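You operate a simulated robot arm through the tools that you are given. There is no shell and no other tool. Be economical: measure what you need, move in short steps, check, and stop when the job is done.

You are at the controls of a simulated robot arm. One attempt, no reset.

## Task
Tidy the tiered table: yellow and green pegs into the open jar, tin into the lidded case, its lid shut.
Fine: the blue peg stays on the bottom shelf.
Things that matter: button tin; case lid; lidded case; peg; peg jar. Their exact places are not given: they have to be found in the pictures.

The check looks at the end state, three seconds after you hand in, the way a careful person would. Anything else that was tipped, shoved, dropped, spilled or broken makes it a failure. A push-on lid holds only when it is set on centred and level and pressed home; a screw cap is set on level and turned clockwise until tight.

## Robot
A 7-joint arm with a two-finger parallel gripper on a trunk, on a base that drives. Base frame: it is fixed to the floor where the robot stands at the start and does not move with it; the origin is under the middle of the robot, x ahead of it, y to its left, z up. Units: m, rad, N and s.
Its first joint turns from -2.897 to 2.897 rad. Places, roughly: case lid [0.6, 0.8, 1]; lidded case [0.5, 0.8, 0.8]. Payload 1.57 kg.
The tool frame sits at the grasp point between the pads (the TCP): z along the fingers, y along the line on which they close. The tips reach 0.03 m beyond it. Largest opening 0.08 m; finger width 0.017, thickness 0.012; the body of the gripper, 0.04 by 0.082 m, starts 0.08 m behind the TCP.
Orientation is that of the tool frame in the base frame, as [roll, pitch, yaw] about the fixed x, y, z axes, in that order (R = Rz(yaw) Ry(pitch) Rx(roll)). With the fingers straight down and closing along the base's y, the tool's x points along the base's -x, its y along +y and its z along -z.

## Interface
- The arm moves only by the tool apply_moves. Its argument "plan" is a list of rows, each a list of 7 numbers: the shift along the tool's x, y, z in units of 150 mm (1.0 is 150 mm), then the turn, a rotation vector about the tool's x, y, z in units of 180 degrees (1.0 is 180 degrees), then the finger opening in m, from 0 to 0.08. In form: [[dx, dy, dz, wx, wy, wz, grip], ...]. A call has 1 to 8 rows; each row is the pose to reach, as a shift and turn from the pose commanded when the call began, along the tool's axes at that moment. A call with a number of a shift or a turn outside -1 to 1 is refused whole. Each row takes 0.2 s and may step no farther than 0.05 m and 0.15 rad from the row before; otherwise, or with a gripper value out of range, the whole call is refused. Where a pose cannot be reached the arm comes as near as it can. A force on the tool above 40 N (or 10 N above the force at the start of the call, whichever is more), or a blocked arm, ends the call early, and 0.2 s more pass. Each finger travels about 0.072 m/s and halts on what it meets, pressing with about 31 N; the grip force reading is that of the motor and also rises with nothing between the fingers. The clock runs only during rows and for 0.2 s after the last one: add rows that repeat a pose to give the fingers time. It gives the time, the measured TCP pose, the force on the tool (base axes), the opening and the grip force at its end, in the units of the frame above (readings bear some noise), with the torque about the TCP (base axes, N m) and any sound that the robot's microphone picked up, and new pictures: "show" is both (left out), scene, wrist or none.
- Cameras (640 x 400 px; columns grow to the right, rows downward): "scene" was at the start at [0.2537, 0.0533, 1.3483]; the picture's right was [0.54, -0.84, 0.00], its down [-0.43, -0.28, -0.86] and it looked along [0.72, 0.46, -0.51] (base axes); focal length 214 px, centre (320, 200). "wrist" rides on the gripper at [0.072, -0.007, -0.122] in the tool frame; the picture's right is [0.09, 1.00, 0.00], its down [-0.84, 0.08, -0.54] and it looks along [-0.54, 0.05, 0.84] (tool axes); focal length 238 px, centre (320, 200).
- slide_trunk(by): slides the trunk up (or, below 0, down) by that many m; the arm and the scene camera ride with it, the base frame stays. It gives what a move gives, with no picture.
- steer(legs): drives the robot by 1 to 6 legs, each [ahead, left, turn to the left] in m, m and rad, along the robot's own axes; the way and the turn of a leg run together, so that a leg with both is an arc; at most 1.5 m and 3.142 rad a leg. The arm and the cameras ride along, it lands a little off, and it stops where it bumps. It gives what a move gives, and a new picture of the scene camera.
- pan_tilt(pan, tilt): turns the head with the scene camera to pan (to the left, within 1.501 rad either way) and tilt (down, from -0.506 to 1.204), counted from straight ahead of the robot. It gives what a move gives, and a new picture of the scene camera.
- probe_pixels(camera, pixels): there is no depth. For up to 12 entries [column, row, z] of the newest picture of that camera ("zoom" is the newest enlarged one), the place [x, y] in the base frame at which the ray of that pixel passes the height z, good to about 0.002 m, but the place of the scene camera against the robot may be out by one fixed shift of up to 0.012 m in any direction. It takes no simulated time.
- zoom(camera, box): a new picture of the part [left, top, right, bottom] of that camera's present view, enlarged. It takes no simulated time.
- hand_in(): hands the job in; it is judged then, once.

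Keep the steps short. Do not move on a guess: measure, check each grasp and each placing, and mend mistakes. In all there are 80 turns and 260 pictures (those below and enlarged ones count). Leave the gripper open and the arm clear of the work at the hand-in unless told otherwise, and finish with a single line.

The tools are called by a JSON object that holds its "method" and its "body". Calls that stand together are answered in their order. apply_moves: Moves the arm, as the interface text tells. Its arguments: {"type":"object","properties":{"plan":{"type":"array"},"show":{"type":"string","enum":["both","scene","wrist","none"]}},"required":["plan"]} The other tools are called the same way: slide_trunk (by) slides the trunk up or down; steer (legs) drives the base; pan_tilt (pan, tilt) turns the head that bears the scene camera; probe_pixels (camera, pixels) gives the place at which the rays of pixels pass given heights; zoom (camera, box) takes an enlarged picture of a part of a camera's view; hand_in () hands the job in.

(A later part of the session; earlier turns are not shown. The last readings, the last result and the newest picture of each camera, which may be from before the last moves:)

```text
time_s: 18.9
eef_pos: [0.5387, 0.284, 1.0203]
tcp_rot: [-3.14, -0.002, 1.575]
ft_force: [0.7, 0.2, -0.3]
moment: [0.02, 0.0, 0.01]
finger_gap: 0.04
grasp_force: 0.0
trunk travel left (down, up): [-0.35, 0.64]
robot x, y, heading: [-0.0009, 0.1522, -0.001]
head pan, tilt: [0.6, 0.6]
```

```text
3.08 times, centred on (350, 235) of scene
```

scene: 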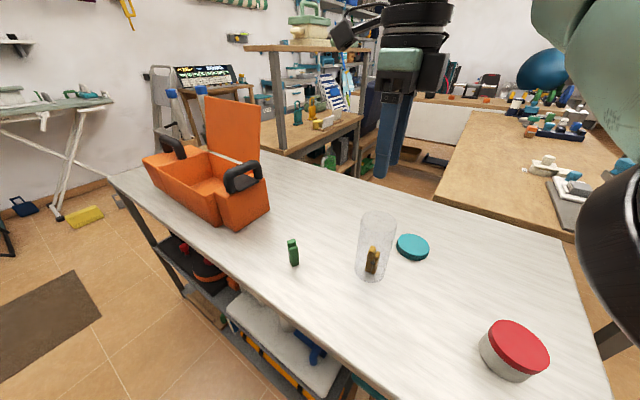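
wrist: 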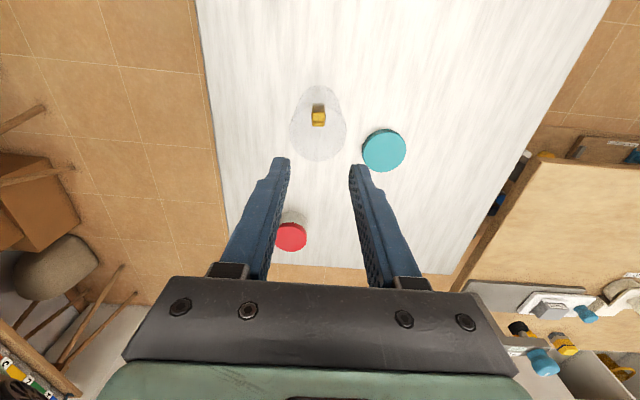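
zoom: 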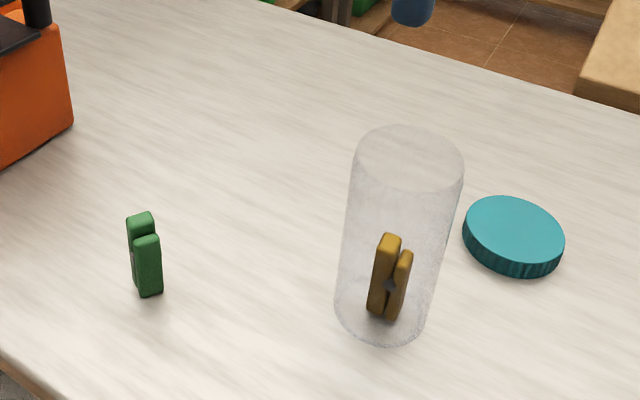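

Yellow stands in the jar. Now I'll move over the green peg near (0.46,0.415).

{"method": "apply_moves", "body": {"plan": [[0.2, -0.15, 0, 0, 0, 0, 0.05], [0.4, -0.3, 0, 0, 0, 0, 0.05], [0.6, -0.45, 0, 0, 0, 0, 0.05], [0.8, -0.52, 0, 0, 0, 0, 0.05], [0.8, -0.52, 0.3, 0, 0, 0, 0.05], [0.8, -0.52, 0.5, 0, 0, 0, 0.05], [0.8, -0.52, 0.5, 0, 0, 0, 0.05]], "show": "both"}}

{"method": "zoom", "body": {"camera": "wrist", "box": [240, 60, 400, 220]}}

```text
time_s: 20.5
eef_pos: [0.4612, 0.4032, 0.9438]
tcp_rot: [-3.141, -0.002, 1.572]
ft_force: [0.4, -0.3, -1.2]
moment: [0.02, -0.01, -0.01]
finger_gap: 0.0499
grasp_force: 0.1
trunk travel left (down, up): [-0.35, 0.64]
robot x, y, heading: [-0.0041, 0.1528, 0.004]
head pan, tilt: [0.6, 0.6]
```

scene: 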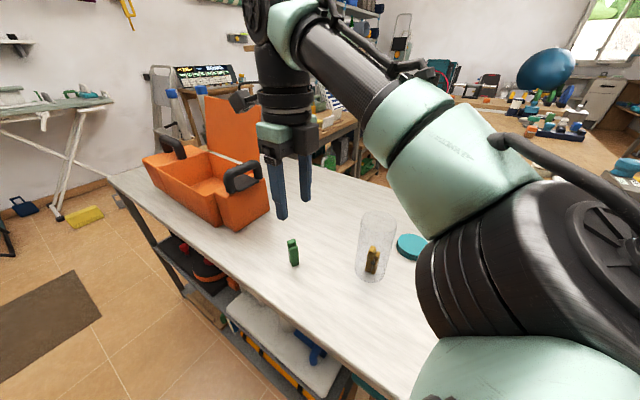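
wrist: 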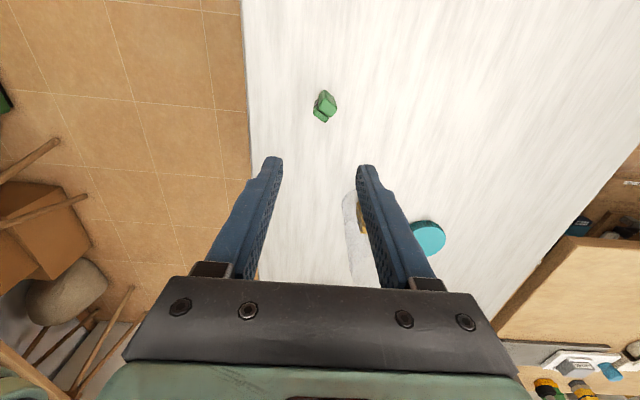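

```text
2.50 times, centred on (320, 140) of wrist
```

zoom: 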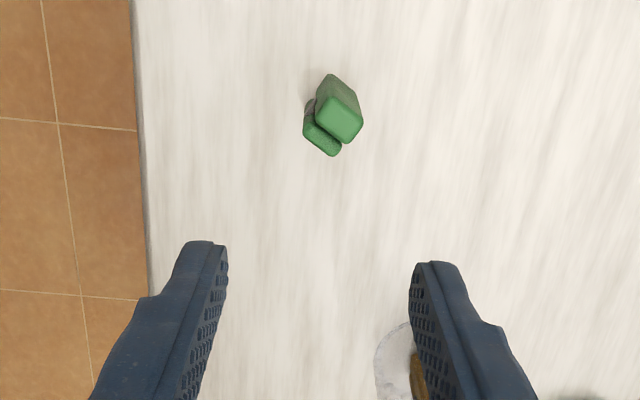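

The peg's width axis is turned about 45° from the present closing line. I'll probe its centre.

{"method": "probe_pixels", "body": {"camera": "wrist", "pixels": [[325, 111, 0.835], [323.5, 109, 0.835], [328, 108, 0.84], [323, 99, 0.785], [320, 117, 0.835]]}}

{"method": "apply_moves", "body": {"plan": [[0, 0, 0, 0, 0, 0.045, 0.05], [0, 0, 0, 0, 0, 0.09, 0.05], [0, 0, 0, 0, 0, 0.135, 0.05], [0, 0, 0, 0, 0, 0.18, 0.05], [0, 0, 0, 0, 0, 0.225, 0.05], [0, 0, 0, 0, 0, 0.25, 0.05], [0, 0, 0, 0, 0, 0.25, 0.05]], "show": "wrist"}}

{"method": "zoom", "body": {"camera": "wrist", "box": [240, 60, 400, 220]}}

```text
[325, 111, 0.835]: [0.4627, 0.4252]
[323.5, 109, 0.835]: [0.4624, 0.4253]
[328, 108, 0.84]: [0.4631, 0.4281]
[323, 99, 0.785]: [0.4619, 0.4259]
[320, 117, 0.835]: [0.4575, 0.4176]
```

```text
time_s: 22.1
eef_pos: [0.5386, 0.4303, 0.9476]
tcp_rot: [-3.118, 0.031, 0.781]
ft_force: [-0.6, 0.3, 0.6]
moment: [-0.01, 0.0, 0.02]
finger_gap: 0.0502
grasp_force: 0.0
out of reach, approached as far as the arm can: row 3, 4, 5, 6, 7
trunk travel left (down, up): [-0.35, 0.64]
robot x, y, heading: [0.0018, 0.1447, -0.0]
head pan, tilt: [0.6, 0.6]
```

wrist: 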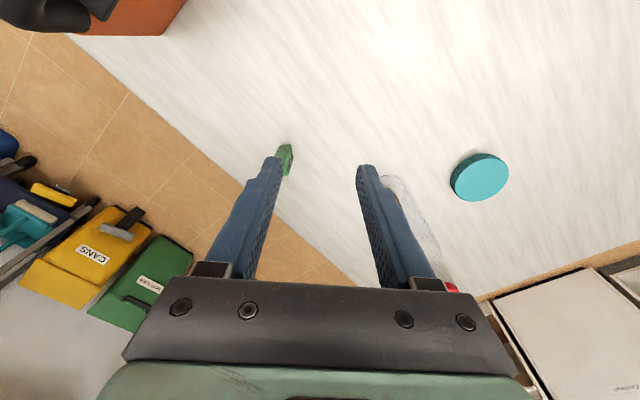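

```text
2.50 times, centred on (320, 140) of wrist
```

zoom: 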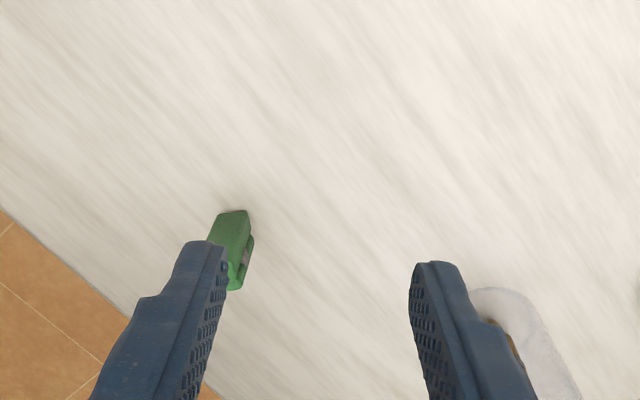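

It drifted because that yaw isn't reachable here. I'll lift straight up first and check the pose.

{"method": "apply_moves", "body": {"plan": [[0, 0, -0.2, 0, 0, 0, 0.05], [0, 0, -0.5, 0, 0, 0, 0.05], [0, 0, -0.5, 0, 0, 0, 0.05]], "show": "scene"}}

```text
time_s: 22.9
eef_pos: [0.5201, 0.4261, 1.0144]
tcp_rot: [-3.135, 0.027, 0.787]
ft_force: [0.4, -0.3, -0.7]
moment: [0.0, -0.02, 0.01]
finger_gap: 0.0501
grasp_force: 0.1
out of reach, approached as far as the arm can: row 1, 2, 3
trunk travel left (down, up): [-0.35, 0.64]
robot x, y, heading: [0.0018, 0.1538, 0.003]
head pan, tilt: [0.6, 0.6]
```

scene: 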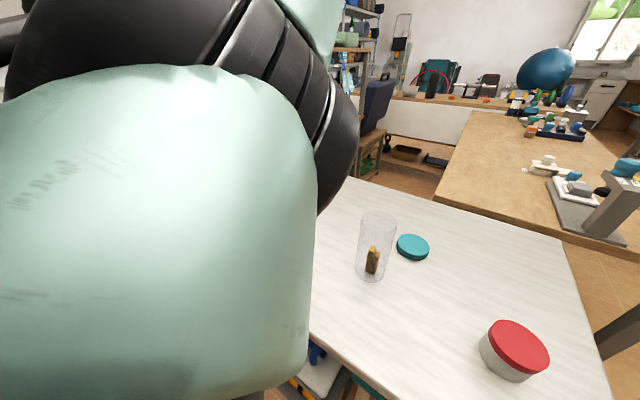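

The jar is undisturbed. I'll rotate the wrist back the other way.

{"method": "apply_moves", "body": {"plan": [[0, 0, 0, 0, 0, -0.045, 0.05], [0, 0, 0, 0, 0, -0.09, 0.05], [0, 0, 0, 0, 0, -0.135, 0.05], [0, 0, 0, 0, 0, -0.18, 0.05], [0, 0, 0, 0, 0, -0.225, 0.05], [0, 0, 0, 0, 0, -0.27, 0.05], [0, 0, 0, 0, 0, -0.315, 0.05], [0, 0, 0, 0, 0, -0.36, 0.05]], "show": "none"}}

{"method": "apply_moves", "body": {"plan": [[0, 0, 0, 0, 0, -0.045, 0.05], [0, 0, 0, 0, 0, -0.09, 0.05], [0, 0, 0, 0, 0, -0.135, 0.05], [0, 0, 0, 0, 0, -0.18, 0.05], [0, 0, 0, 0, 0, -0.225, 0.05], [0, 0, 0, 0, 0, -0.27, 0.05], [0, 0, 0, 0, 0, -0.315, 0.05], [0, 0, 0, 0, 0, -0.36, 0.05]], "show": "none"}}

{"method": "apply_moves", "body": {"plan": [[0, 0, 0, 0, 0, -0.045, 0.05], [0, 0, 0, 0, 0, -0.09, 0.05], [0, 0, 0, 0, 0, -0.135, 0.05], [0, 0, 0, 0, 0, -0.18, 0.05], [0, 0, 0, 0, 0, -0.225, 0.05], [0, 0, 0, 0, 0, -0.27, 0.05], [0, 0, 0, 0, 0, -0.28, 0.05], [0, 0, 0, 0, 0, -0.28, 0.05]], "show": "both"}}

```text
time_s: 24.7
eef_pos: [0.5174, 0.4246, 1.0285]
tcp_rot: [3.141, -0.002, 1.922]
ft_force: [-0.8, 0.9, 0.1]
moment: [0.0, 0.0, 0.0]
finger_gap: 0.0497
grasp_force: 0.1
trunk travel left (down, up): [-0.35, 0.64]
robot x, y, heading: [-0.004, 0.1497, -0.001]
head pan, tilt: [0.6, 0.6]
```

```text
time_s: 26.5
eef_pos: [0.5171, 0.4242, 1.0292]
tcp_rot: [3.14, -0.002, 3.052]
ft_force: [0.2, 0.1, 0.3]
moment: [0.01, 0.01, 0.01]
finger_gap: 0.0499
grasp_force: 0.1
trunk travel left (down, up): [-0.35, 0.64]
robot x, y, heading: [-0.0024, 0.1488, 0.006]
head pan, tilt: [0.6, 0.6]
```

```text
time_s: 28.3
eef_pos: [0.5189, 0.4239, 1.0289]
tcp_rot: [3.139, 0.002, -2.352]
ft_force: [-0.4, 0.1, 0.9]
moment: [0.0, 0.02, 0.02]
finger_gap: 0.0499
grasp_force: 0.1
trunk travel left (down, up): [-0.35, 0.64]
robot x, y, heading: [-0.0048, 0.1513, 0.004]
head pan, tilt: [0.6, 0.6]
```

scene: 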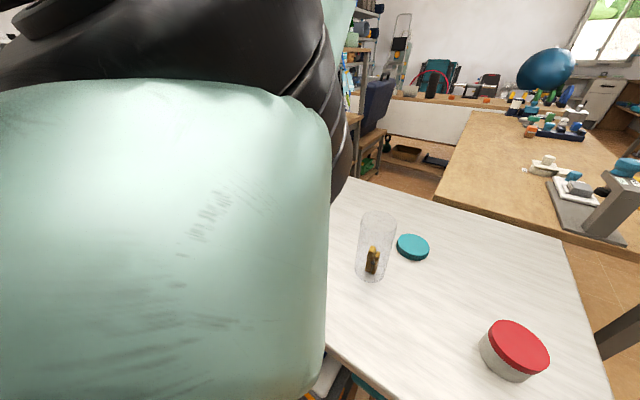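
wrist: 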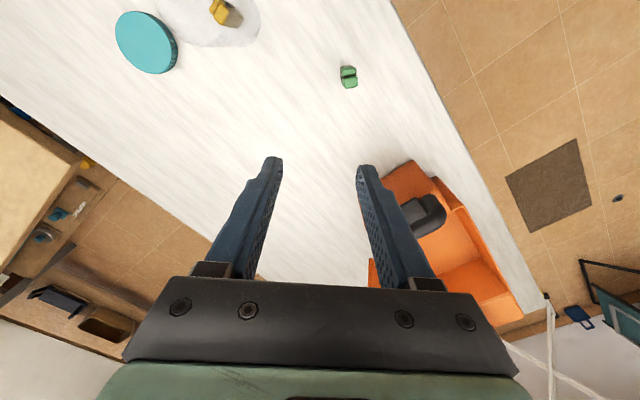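

Now the green peg at (348,77) is squared up with the fingers. I'll move over it and down to z≈0.92.

{"method": "apply_moves", "body": {"plan": [[0.14, 0.13, 0, 0, 0, 0, 0.05], [0.27, 0.257, 0, 0, 0, 0, 0.05], [0.27, 0.257, 0.3, 0, 0, 0, 0.05], [0.27, 0.257, 0.6, 0, 0, 0, 0.05], [0.27, 0.257, 0.7, 0, 0, 0, 0.05], [0.27, 0.257, 0.7, 0, 0, 0, 0.05]], "show": "both"}}

{"method": "zoom", "body": {"camera": "wrist", "box": [240, 60, 400, 220]}}

```text
time_s: 29.7
eef_pos: [0.4633, 0.4245, 0.9248]
tcp_rot: [3.141, -0.001, -2.354]
ft_force: [-0.3, 0.0, -1.1]
moment: [0.0, -0.01, -0.01]
finger_gap: 0.0498
grasp_force: 0.1
trunk travel left (down, up): [-0.35, 0.64]
robot x, y, heading: [-0.0019, 0.1517, 0.005]
head pan, tilt: [0.6, 0.6]
```

scene: 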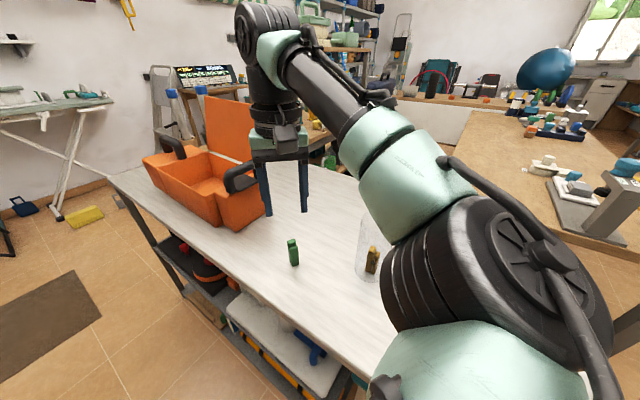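
wrist: 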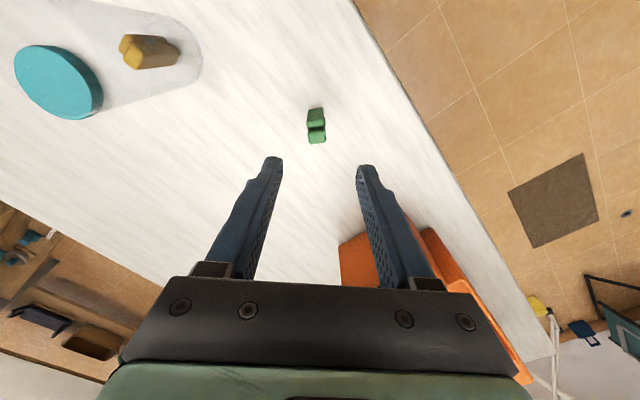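

```text
2.50 times, centred on (320, 140) of wrist
```

zoom: 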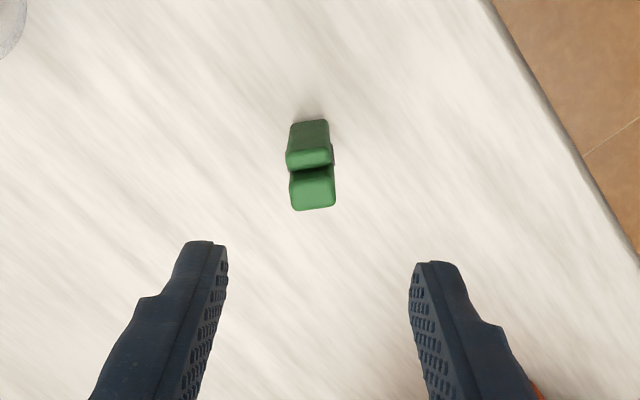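

Top centre is at (317,132) against the expected (320,141). I'll shift +8 mm tool x and −3 mm tool y, descend and close.

{"method": "apply_moves", "body": {"plan": [[0.056, -0.022, 0.2, 0, 0, 0, 0.05], [0.056, -0.022, 0.4, 0, 0, 0, 0.05], [0.056, -0.022, 0.53, 0, 0, 0, 0.05], [0.056, -0.022, 0.53, 0, 0, 0, 0.05], [0.056, -0.022, 0.53, 0, 0, 0, 0.0], [0.056, -0.022, 0.53, 0, 0, 0, 0.0], [0.056, -0.022, 0.53, 0, 0, 0, 0.0]], "show": "wrist"}}

{"method": "zoom", "body": {"camera": "wrist", "box": [240, 60, 400, 220]}}

```text
time_s: 31.3
eef_pos: [0.4573, 0.4151, 0.845]
tcp_rot: [3.141, -0.001, -2.354]
ft_force: [-0.1, 0.4, 0.5]
moment: [0.01, 0.0, 0.01]
finger_gap: 0.0181
grasp_force: 30.9
trunk travel left (down, up): [-0.35, 0.64]
robot x, y, heading: [0.0026, 0.1497, 0.004]
head pan, tilt: [0.6, 0.6]
```

wrist: 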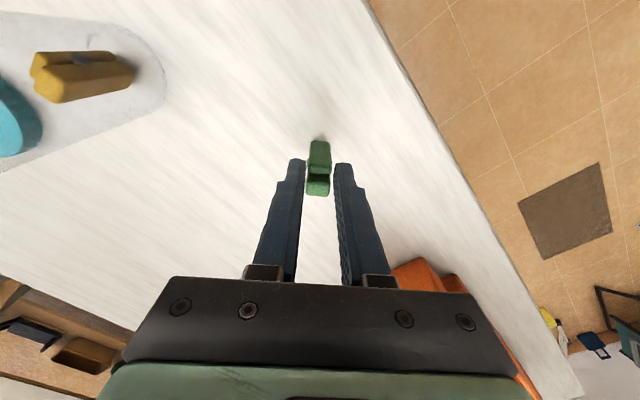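

```text
2.50 times, centred on (320, 140) of wrist
```

zoom: 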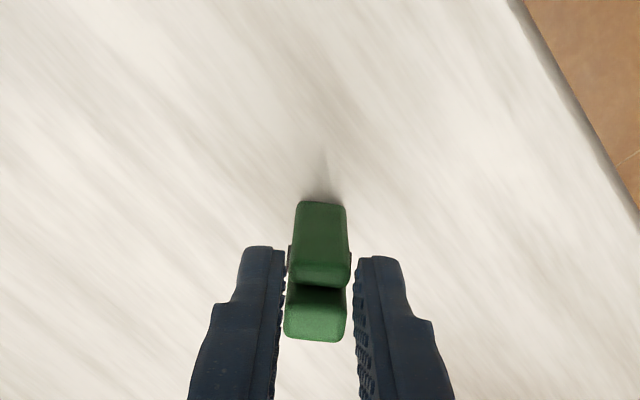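

Green is gripped (18 mm). I'll lift.

{"method": "apply_moves", "body": {"plan": [[0, 0, -0.1, 0, 0, 0, 0.0], [0, 0, -0.4, 0, 0, 0, 0.0], [0, 0, -0.7, 0, 0, 0, 0.0], [0, 0, -0.98, 0, 0, 0, 0.0], [0, 0, -0.98, 0, 0, 0, 0.0]], "show": "both"}}

{"method": "zoom", "body": {"camera": "wrist", "box": [100, 0, 360, 160]}}

{"method": "zoom", "body": {"camera": "scene", "box": [310, 180, 430, 300]}}

```text
time_s: 32.5
eef_pos: [0.4601, 0.4152, 0.9938]
tcp_rot: [3.139, 0.0, -2.353]
ft_force: [0.2, 0.0, 0.0]
moment: [-0.01, 0.01, -0.01]
finger_gap: 0.0183
grasp_force: 30.9
trunk travel left (down, up): [-0.35, 0.64]
robot x, y, heading: [0.0019, 0.1508, 0.006]
head pan, tilt: [0.6, 0.6]
```

scene: 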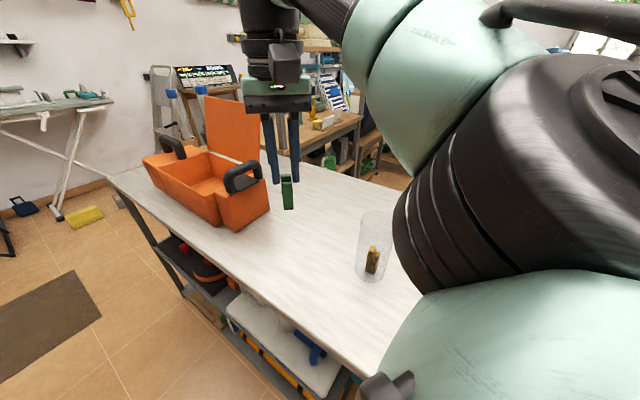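
wrist: 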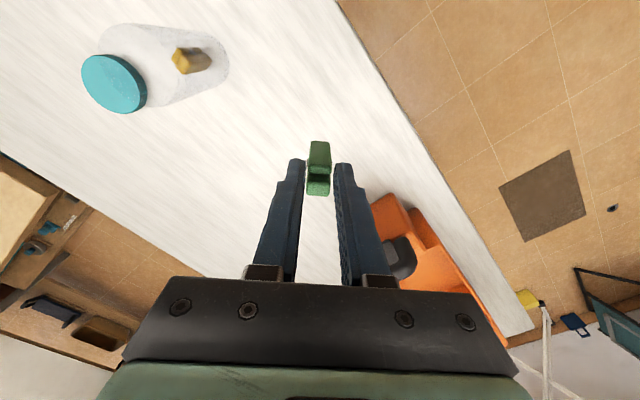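

```text
2.46 times, centred on (230, 80) of wrist
```

zoom: 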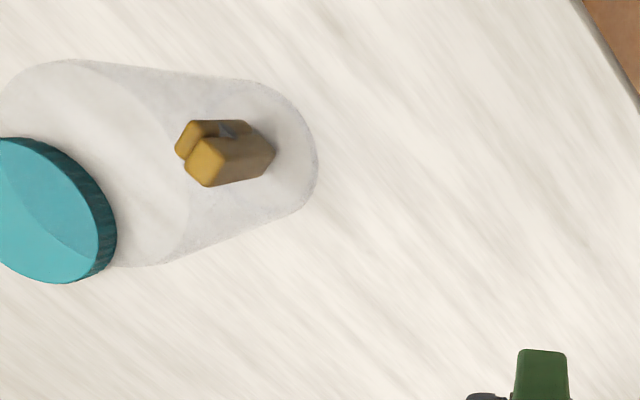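

```text
3.33 times, centred on (370, 240) of scene
```

zoom: 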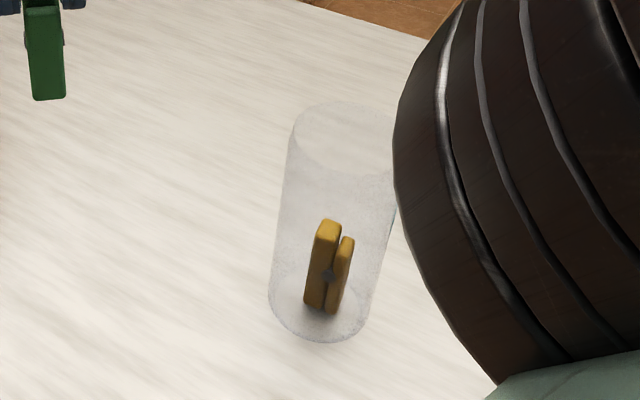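

Yellow stands near the jar's middle, so green should go in beside it (offset +x) with its narrow side along x. I'll rise and turn 45° to yaw −1.57 to see if it's reachable.

{"method": "apply_moves", "body": {"plan": [[0, 0, -0.2, 0, 0, -0.04, 0.0], [0, 0, -0.3, 0, 0, -0.085, 0.0], [0, 0, -0.3, 0, 0, -0.13, 0.0], [0, 0, -0.3, 0, 0, -0.175, 0.0], [0, 0, -0.3, 0, 0, -0.22, 0.0], [0, 0, -0.3, 0, 0, -0.25, 0.0], [0, 0, -0.3, 0, 0, -0.25, 0.0]], "show": "both"}}

```text
time_s: 34.1
eef_pos: [0.46, 0.4158, 1.0228]
tcp_rot: [3.106, 0.0, -1.566]
ft_force: [-0.3, 0.4, 1.1]
moment: [-0.01, 0.01, -0.01]
finger_gap: 0.0184
grasp_force: 30.6
trunk travel left (down, up): [-0.35, 0.64]
robot x, y, heading: [0.0015, 0.1527, 0.002]
head pan, tilt: [0.6, 0.6]
```

scene: 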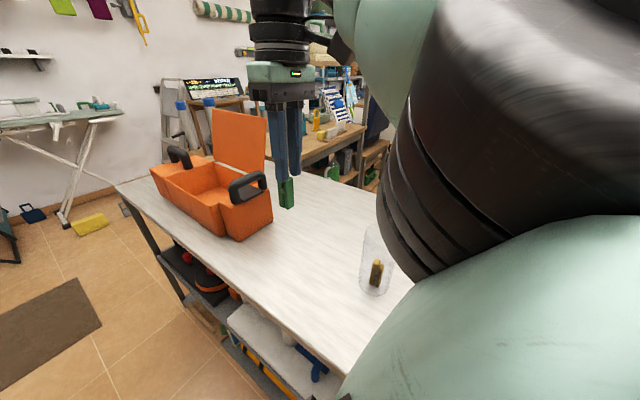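
wrist: 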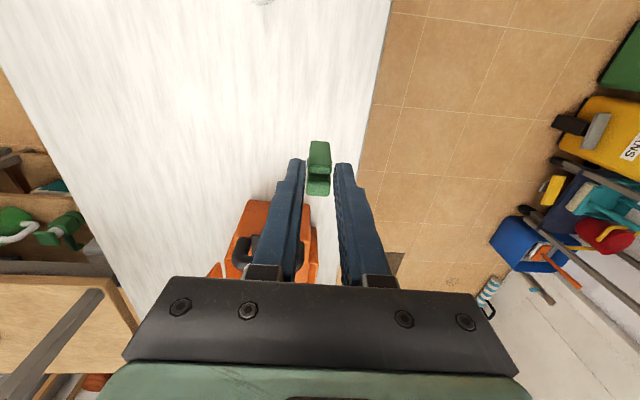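

Reachable. I'll carry green to above the jar at (0.548, 0.283), staying high.

{"method": "apply_moves", "body": {"plan": [[0.22, -0.147, 0, 0, 0, 0, 0.0], [0.44, -0.294, 0, 0, 0, 0, 0.0], [0.66, -0.441, 0, 0, 0, 0, 0.0], [0.887, -0.587, 0, 0, 0, 0, 0.0], [0.887, -0.587, 0, 0, 0, 0, 0.0]], "show": "both"}}

{"method": "zoom", "body": {"camera": "wrist", "box": [240, 60, 400, 220]}}

```text
time_s: 35.3
eef_pos: [0.548, 0.2837, 1.0173]
tcp_rot: [3.096, 0.009, -1.564]
ft_force: [0.0, -0.4, -0.5]
moment: [0.01, 0.0, 0.01]
finger_gap: 0.0186
grasp_force: 31.1
trunk travel left (down, up): [-0.35, 0.64]
robot x, y, heading: [-0.0025, 0.1511, 0.004]
head pan, tilt: [0.6, 0.6]
```

scene: 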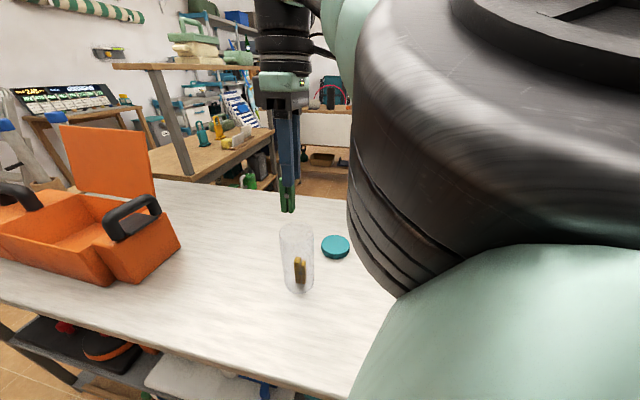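
wrist: 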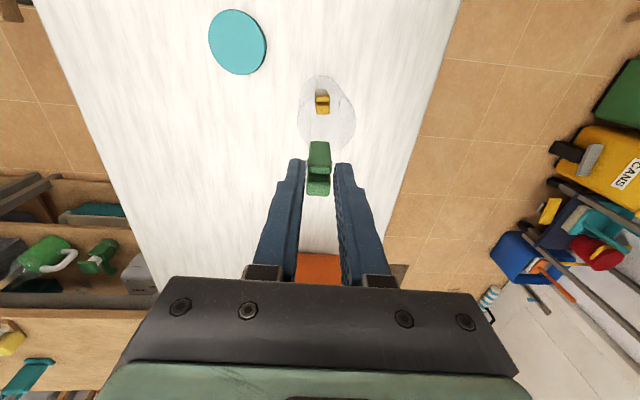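

```text
2.50 times, centred on (320, 140) of wrist
```

zoom: 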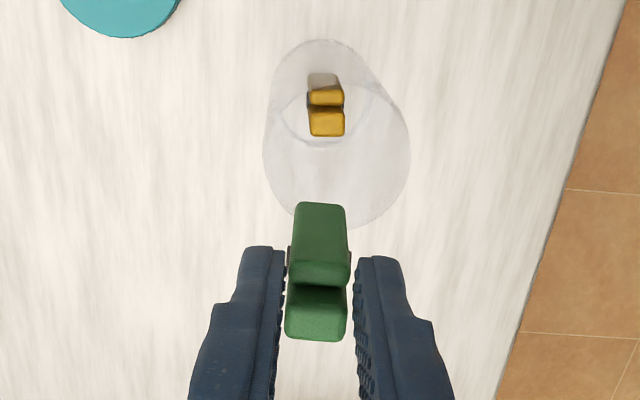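

I'll measure the rim and yellow from here, and level the tool.

{"method": "probe_pixels", "body": {"camera": "wrist", "pixels": [[326.4, 122.8, 0.9], [297, 120, 0.9], [356, 120, 0.9], [321, 94, 0.78], [322, 110, 0.84], [315, 110, 0.84], [329, 110, 0.84]]}}

{"method": "apply_moves", "body": {"plan": [[0, 0, 0, 0.0145, 0, 0, 0.0], [0, 0, 0, 0.0145, 0, 0, 0.0]], "show": "wrist"}}

{"method": "zoom", "body": {"camera": "wrist", "box": [240, 60, 400, 220]}}

```text
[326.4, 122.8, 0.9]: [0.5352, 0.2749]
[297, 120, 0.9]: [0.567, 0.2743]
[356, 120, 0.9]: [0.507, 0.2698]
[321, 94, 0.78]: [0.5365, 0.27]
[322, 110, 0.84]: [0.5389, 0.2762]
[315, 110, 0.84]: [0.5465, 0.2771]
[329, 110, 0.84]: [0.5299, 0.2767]
```

```text
time_s: 35.9
eef_pos: [0.5483, 0.2834, 1.027]
tcp_rot: [-3.118, 0.005, -1.564]
ft_force: [-0.5, 0.6, 0.6]
moment: [0.04, 0.03, -0.01]
finger_gap: 0.0186
grasp_force: 31.2
trunk travel left (down, up): [-0.35, 0.64]
robot x, y, heading: [0.0008, 0.1493, 0.004]
head pan, tilt: [0.6, 0.6]
```

wrist: 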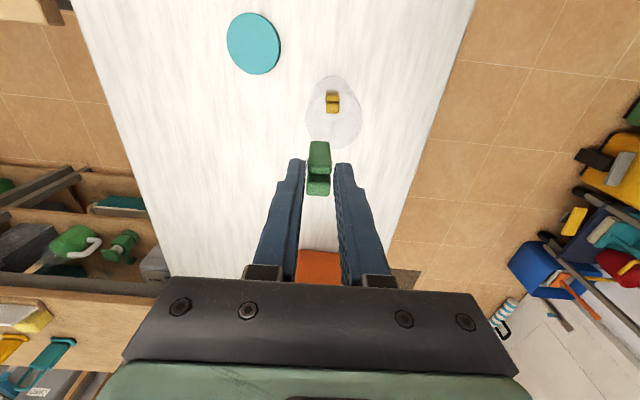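

```text
2.50 times, centred on (320, 140) of wrist
```

zoom: 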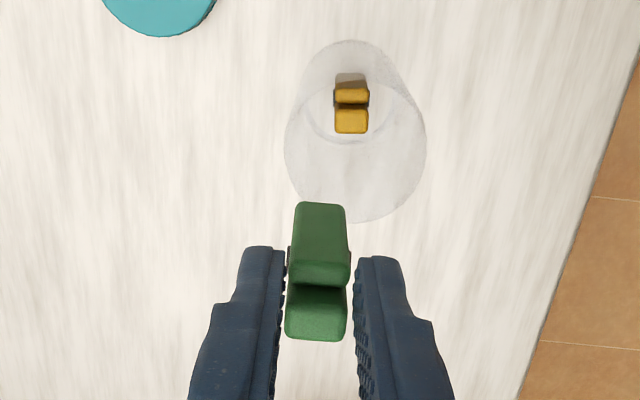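

The two opposing views agree if the rim is at z≈0.885 and the jar centre at (0.536,0.277). I'll level, align to (0.551,0.281) and go down to z≈0.95.

{"method": "apply_moves", "body": {"plan": [[0.017, -0.02, 0, -0.0074, 0, 0, 0.0], [0.017, -0.02, 0.25, -0.0074, 0, 0, 0.0], [0.017, -0.02, 0.5, -0.0074, 0, 0, 0.0], [0.017, -0.02, 0.5, -0.0074, 0, 0, 0.0]], "show": "both"}}

{"method": "zoom", "body": {"camera": "wrist", "box": [240, 60, 400, 220]}}

{"method": "zoom", "body": {"camera": "scene", "box": [300, 150, 440, 290]}}

```text
time_s: 36.9
eef_pos: [0.5535, 0.2785, 0.9636]
tcp_rot: [-3.113, 0.003, -1.57]
ft_force: [1.7, -3.3, 28.4]
moment: [-0.01, -0.42, -0.01]
finger_gap: 0.0186
grasp_force: 30.9
trunk travel left (down, up): [-0.35, 0.64]
robot x, y, heading: [-0.0037, 0.1532, 0.002]
head pan, tilt: [0.6, 0.6]
```

scene: 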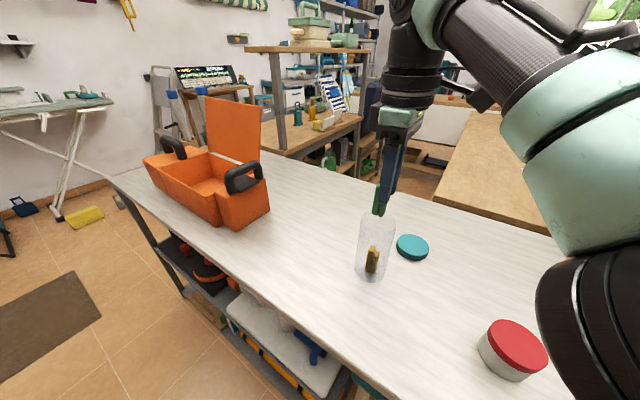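
wrist: 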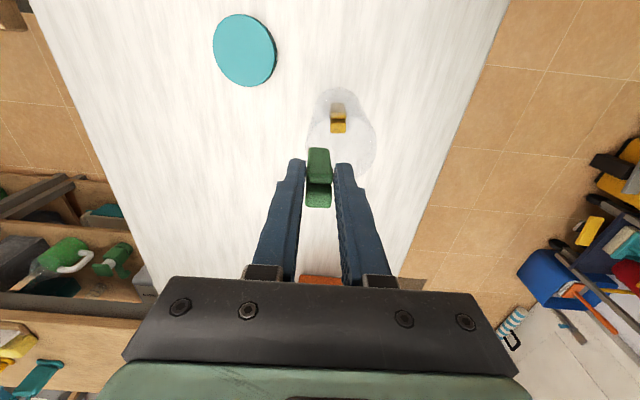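

```text
2.50 times, centred on (320, 140) of wrist
```

zoom: 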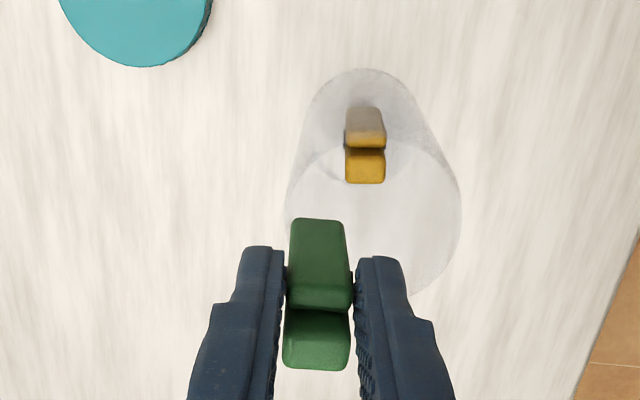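

```text
2.86 times, centred on (370, 220) of scene
```

zoom: 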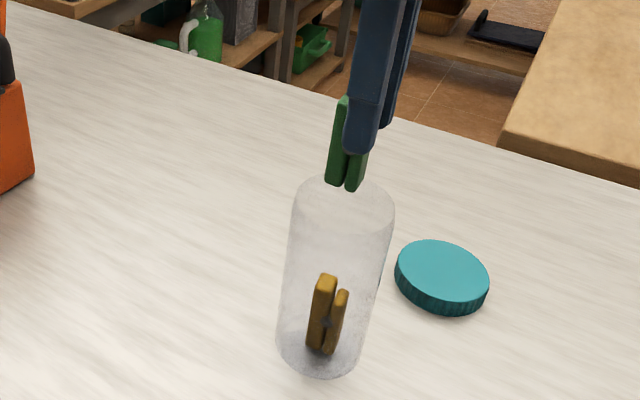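

Green touched the rim because it was offset too far in x. The jar still stands. I'll rise and look.

{"method": "apply_moves", "body": {"plan": [[0, 0, -0.15, 0, 0, 0, 0.0], [0, 0, -0.3, 0, 0, 0, 0.0], [0, 0, -0.3, 0, 0, 0, 0.0]], "show": "both"}}

{"method": "zoom", "body": {"camera": "wrist", "box": [240, 60, 400, 220]}}

{"method": "zoom", "body": {"camera": "scene", "box": [300, 150, 440, 290]}}

```text
time_s: 37.7
eef_pos: [0.5522, 0.2776, 1.005]
tcp_rot: [-3.121, 0.003, -1.569]
ft_force: [-0.3, 0.3, -0.5]
moment: [0.02, 0.02, -0.01]
finger_gap: 0.0185
grasp_force: 31.0
trunk travel left (down, up): [-0.35, 0.64]
robot x, y, heading: [-0.0022, 0.1522, -0.001]
head pan, tilt: [0.6, 0.6]
```

scene: 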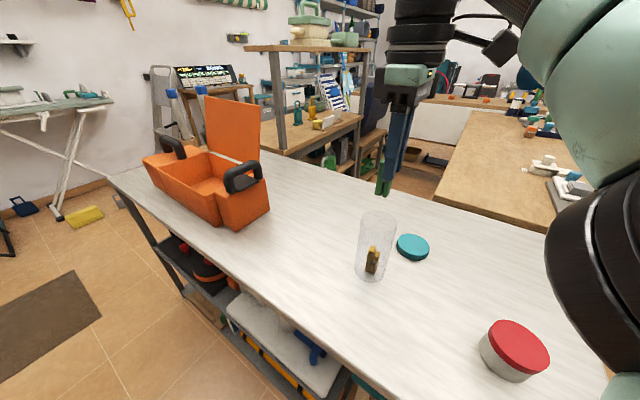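
wrist: 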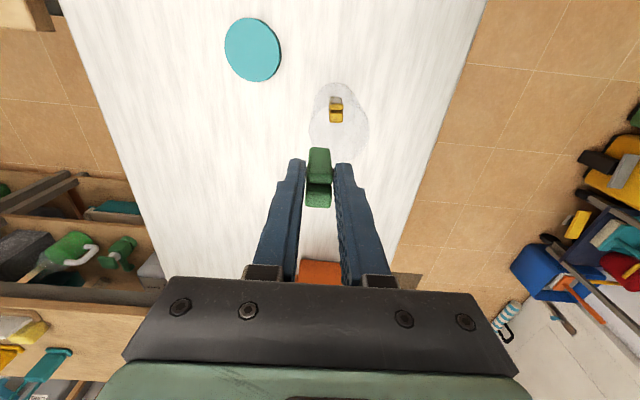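

```text
2.50 times, centred on (320, 140) of wrist
```

zoom: 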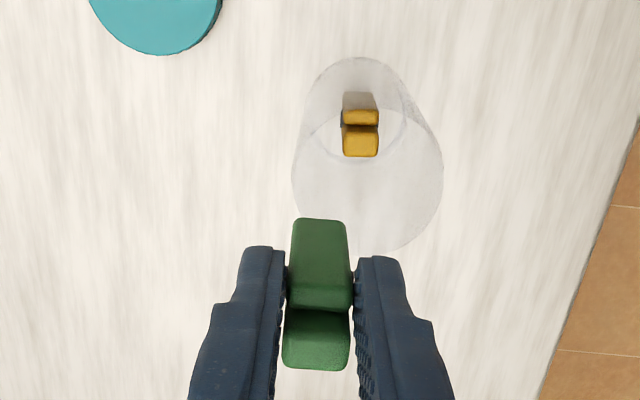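

```text
2.86 times, centred on (370, 220) of scene
```

zoom: 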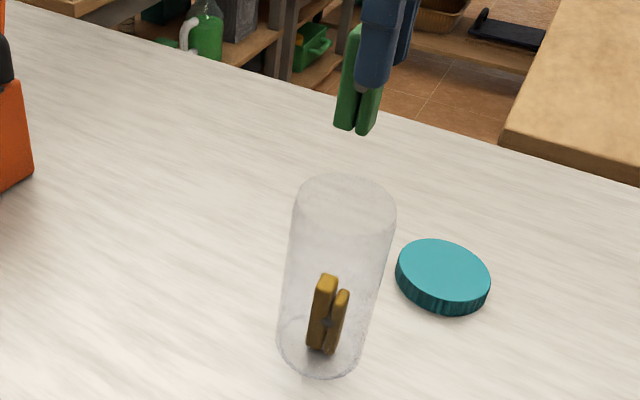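

Green slid up a bit in the grip but is secure, and the jar is fine. I'll shift to x≈0.5435, tilt slightly so its lower end leans to +x, then go down to z≈0.95.

{"method": "apply_moves", "body": {"plan": [[-0.02, 0.058, 0, 0.022, 0, 0, 0.0], [-0.02, 0.058, 0.15, 0.022, 0, 0, 0.0], [-0.02, 0.058, 0.3, 0.022, 0, 0, 0.0], [-0.02, 0.058, 0.3, 0.022, 0, 0, 0.0]], "show": "both"}}

{"method": "zoom", "body": {"camera": "wrist", "box": [240, 60, 400, 220]}}

{"method": "zoom", "body": {"camera": "scene", "box": [300, 150, 440, 290]}}

```text
time_s: 38.7
eef_pos: [0.5431, 0.2825, 0.9634]
tcp_rot: [-3.047, 0.002, -1.568]
ft_force: [0.7, 1.0, 15.0]
moment: [0.31, -0.2, -0.01]
finger_gap: 0.0186
grasp_force: 30.6
trunk travel left (down, up): [-0.35, 0.64]
robot x, y, heading: [-0.0021, 0.1474, 0.001]
head pan, tilt: [0.6, 0.6]
```

scene: 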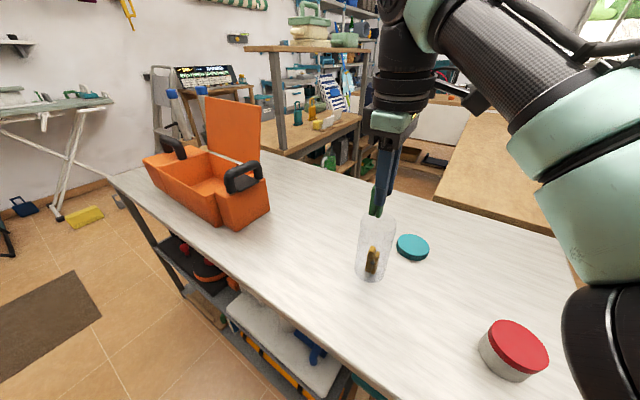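
wrist: 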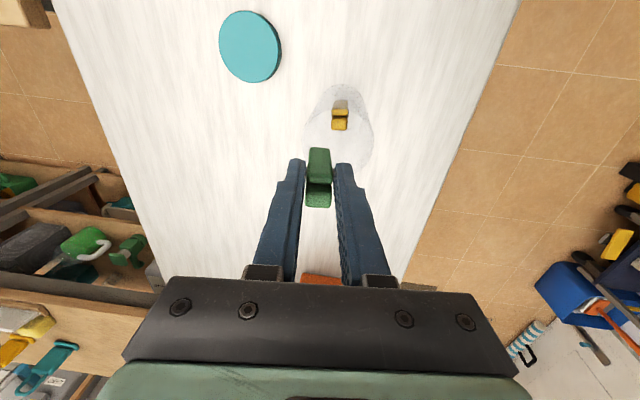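

```text
2.50 times, centred on (320, 140) of wrist
```

zoom: 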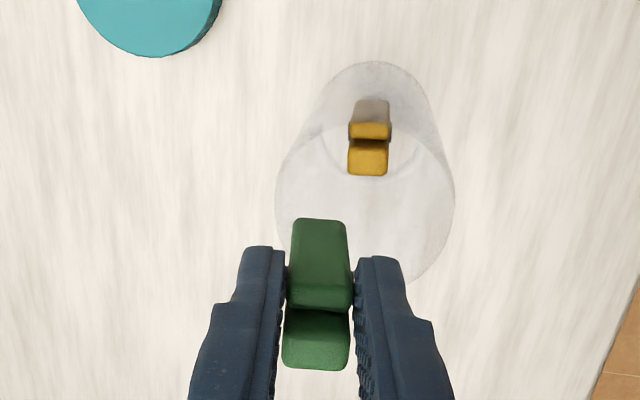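

```text
2.86 times, centred on (370, 220) of scene
```

zoom: 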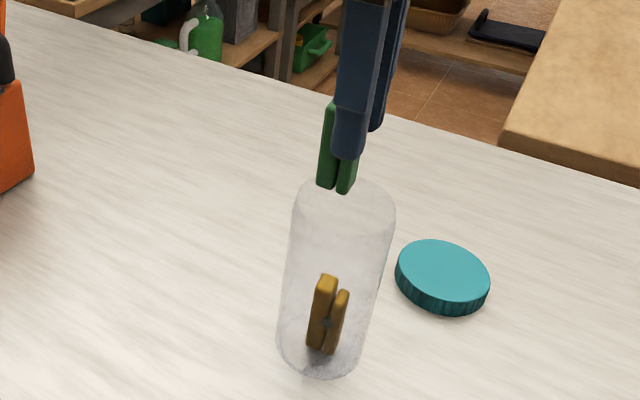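

It touched the rim again, and the torque shows contact on the +y side. The peg hangs about 6 mm to +y of the TCP. I'll rise 2 cm, shift −12 mm in y and −3 mm in x, then descend.

{"method": "apply_moves", "body": {"plan": [[0, 0, -0.13, 0, 0, 0, 0.0], [0.08, 0.02, -0.13, 0, 0, 0, 0.0], [0.08, 0.02, -0.13, 0, 0, 0, 0.0], [0.08, 0.02, 0, 0, 0, 0, 0.0], [0.08, 0.02, 0.12, 0, 0, 0, 0.0], [0.08, 0.02, 0.12, 0, 0, 0, 0.0]], "show": "both"}}

{"method": "zoom", "body": {"camera": "wrist", "box": [240, 60, 400, 220]}}

{"method": "zoom", "body": {"camera": "scene", "box": [300, 150, 440, 290]}}

```text
time_s: 40.1
eef_pos: [0.542, 0.2712, 0.9423]
tcp_rot: [-3.051, 0.004, -1.569]
ft_force: [-0.1, 0.1, -0.4]
moment: [0.0, -0.02, 0.02]
finger_gap: 0.0183
grasp_force: 30.6
trunk travel left (down, up): [-0.35, 0.64]
robot x, y, heading: [0.0028, 0.1529, 0.004]
head pan, tilt: [0.6, 0.6]
```

scene: 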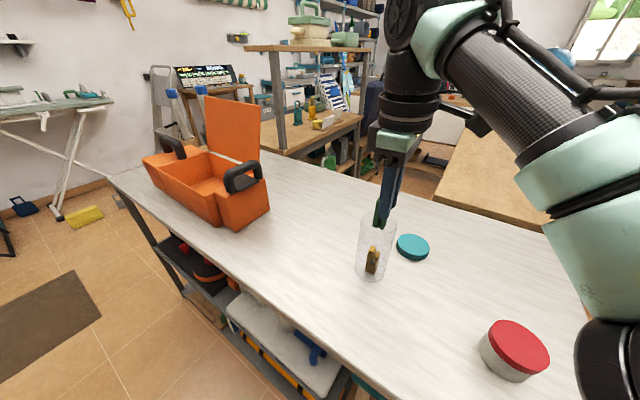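
wrist: 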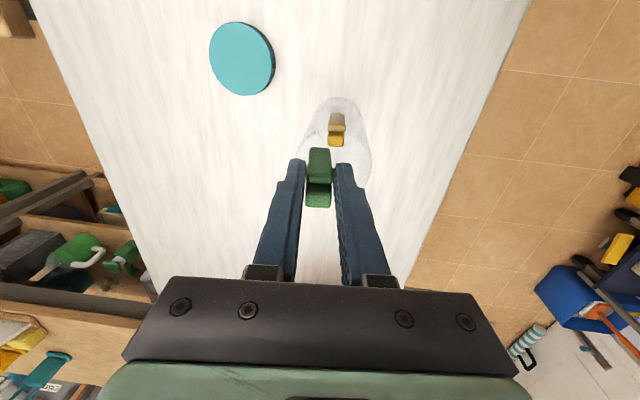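

```text
2.50 times, centred on (320, 140) of wrist
```

zoom: 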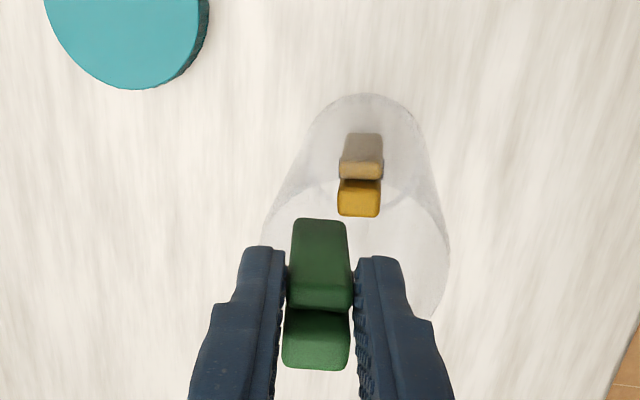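

```text
2.86 times, centred on (370, 220) of scene
```

zoom: 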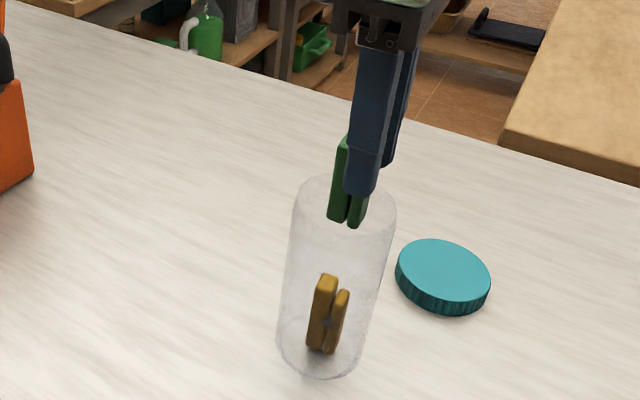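

No contact, and the green peg's lower end is inside the rim. I'll release gently and rise.

{"method": "apply_moves", "body": {"plan": [[0, 0, 0, 0, 0, 0, 0.028], [0, 0, 0, 0, 0, 0, 0.028], [0, 0, 0, 0, 0, 0, 0.028], [0, 0, -0.15, 0, 0, 0, 0.028], [0, 0, -0.4, 0, 0, 0, 0.03], [0, 0, -0.6, 0, 0, 0, 0.04], [0, 0, -0.6, 0, 0, 0, 0.04]], "show": "both"}}

{"method": "zoom", "body": {"camera": "wrist", "box": [240, 60, 400, 220]}}

{"method": "zoom", "body": {"camera": "scene", "box": [300, 170, 440, 310]}}

```text
time_s: 41.7
eef_pos: [0.5338, 0.27, 1.0329]
tcp_rot: [-3.054, 0.001, -1.567]
ft_force: [0.0, 0.2, -0.2]
moment: [0.01, 0.02, 0.0]
finger_gap: 0.0402
grasp_force: 0.1
trunk travel left (down, up): [-0.35, 0.64]
robot x, y, heading: [0.0014, 0.1532, 0.002]
head pan, tilt: [0.6, 0.6]
```

scene: 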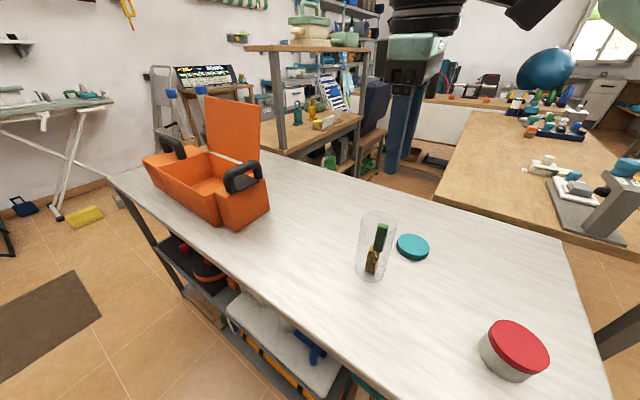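
wrist: 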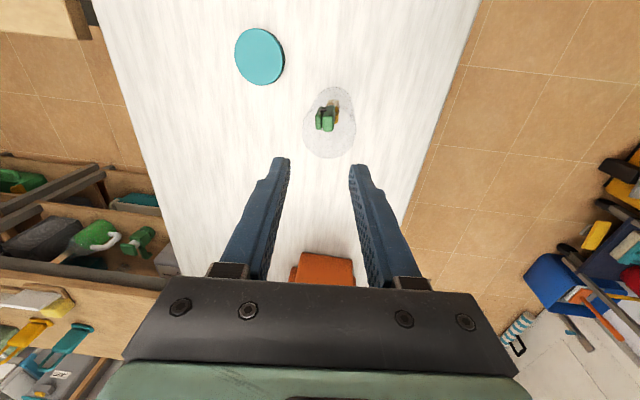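

```text
2.50 times, centred on (320, 140) of wrist
```

zoom: 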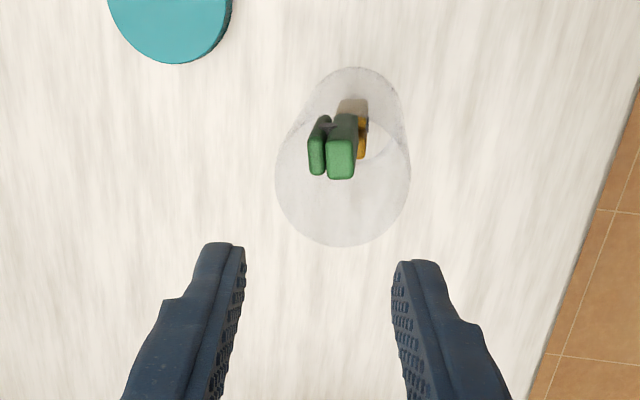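

```text
2.86 times, centred on (370, 240) of scene
```

zoom: 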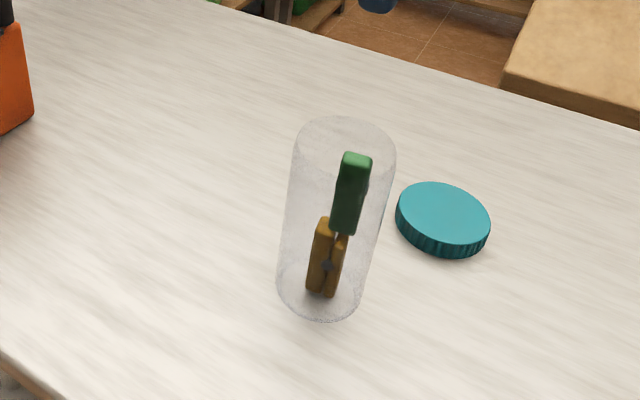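

Both pegs are inside the jar, with green resting over yellow. Next is the tin. I'll level the tool and drive right 0.15.

{"method": "apply_moves", "body": {"plan": [[0, 0.05, -0.05, -0.028, 0, 0, 0.08], [0, 0.25, -0.05, -0.028, 0, 0, 0.08], [0, 0.3, -0.05, -0.028, 0, 0, 0.08], [0, 0.3, -0.05, -0.028, 0, 0, 0.08]], "show": "none"}}

{"method": "steer", "body": {"legs": [[0, -0.19, 0]]}}

{"method": "apply_moves", "body": {"plan": [[0, 0, 0, 0, 0, 0, 0.08]], "show": "both"}}

```text
time_s: 42.7
eef_pos: [0.4892, 0.271, 1.0348]
tcp_rot: [-3.141, 0.0, -1.569]
ft_force: [-0.2, 0.3, -0.6]
moment: [-0.01, -0.03, -0.02]
finger_gap: 0.0801
grasp_force: 0.1
trunk travel left (down, up): [-0.35, 0.64]
robot x, y, heading: [-0.0015, 0.155, -0.002]
head pan, tilt: [0.6, 0.6]
```

```text
time_s: 44.2
eef_pos: [0.4894, 0.0827, 1.0349]
tcp_rot: [-3.14, 0.002, -1.571]
ft_force: [0.2, -0.3, 0.1]
moment: [0.01, -0.02, 0.0]
finger_gap: 0.0799
grasp_force: 0.0
trunk travel left (down, up): [-0.35, 0.64]
robot x, y, heading: [0.0009, -0.0366, -0.004]
head pan, tilt: [0.6, 0.6]
```

scene: 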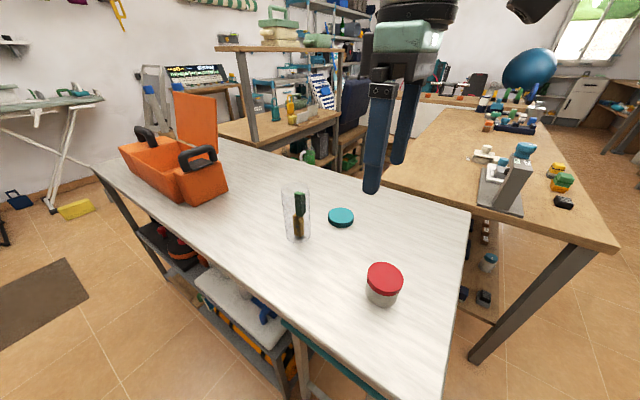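

```text
time_s: 44.6
eef_pos: [0.488, 0.0824, 1.0348]
tcp_rot: [-3.14, 0.002, -1.571]
ft_force: [0.3, -0.3, -0.7]
moment: [-0.01, -0.02, 0.04]
finger_gap: 0.0801
grasp_force: 0.0
trunk travel left (down, up): [-0.35, 0.64]
robot x, y, heading: [-0.002, -0.0363, -0.002]
head pan, tilt: [0.6, 0.6]
```

scene: 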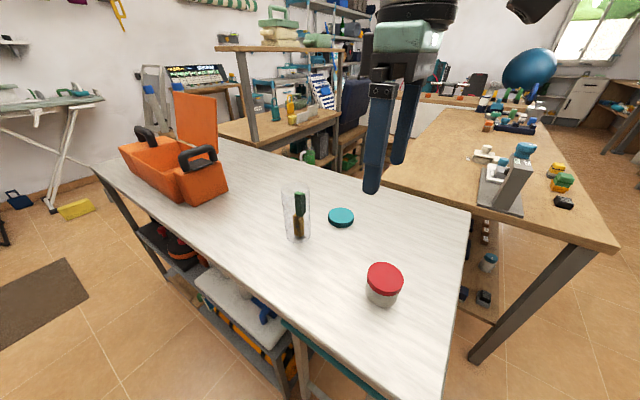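
wrist: 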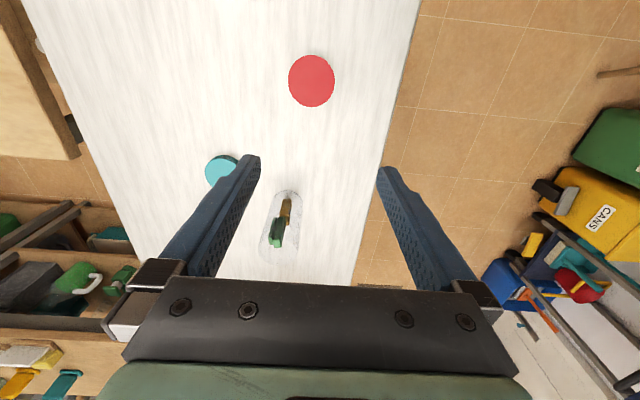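

I'll measure the tin in both views.

{"method": "zoom", "body": {"camera": "scene", "box": [340, 240, 430, 320]}}

{"method": "probe_pixels", "body": {"camera": "wrist", "pixels": [[312, 81, 0.82], [312, 81, 0.83], [312, 81, 0.84], [288, 80, 0.835], [335, 82, 0.835], [312, 55, 0.835], [312, 107, 0.835]]}}

{"method": "probe_pixels", "body": {"camera": "scene", "pixels": [[385, 277, 0.82], [385, 277, 0.83], [385, 277, 0.84], [382, 305, 0.78]]}}

```text
5.00 times, centred on (385, 280) of scene
```

zoom: 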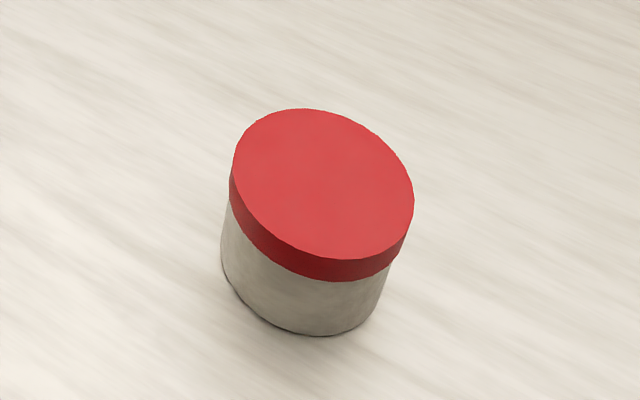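

```text
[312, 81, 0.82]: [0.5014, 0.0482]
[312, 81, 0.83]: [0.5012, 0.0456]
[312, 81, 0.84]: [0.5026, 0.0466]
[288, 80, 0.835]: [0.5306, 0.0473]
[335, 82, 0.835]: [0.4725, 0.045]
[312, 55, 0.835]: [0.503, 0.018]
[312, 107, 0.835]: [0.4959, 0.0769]
```

```text
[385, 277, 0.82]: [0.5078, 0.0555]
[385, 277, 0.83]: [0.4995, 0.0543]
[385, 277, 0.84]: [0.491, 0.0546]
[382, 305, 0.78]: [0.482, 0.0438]
```

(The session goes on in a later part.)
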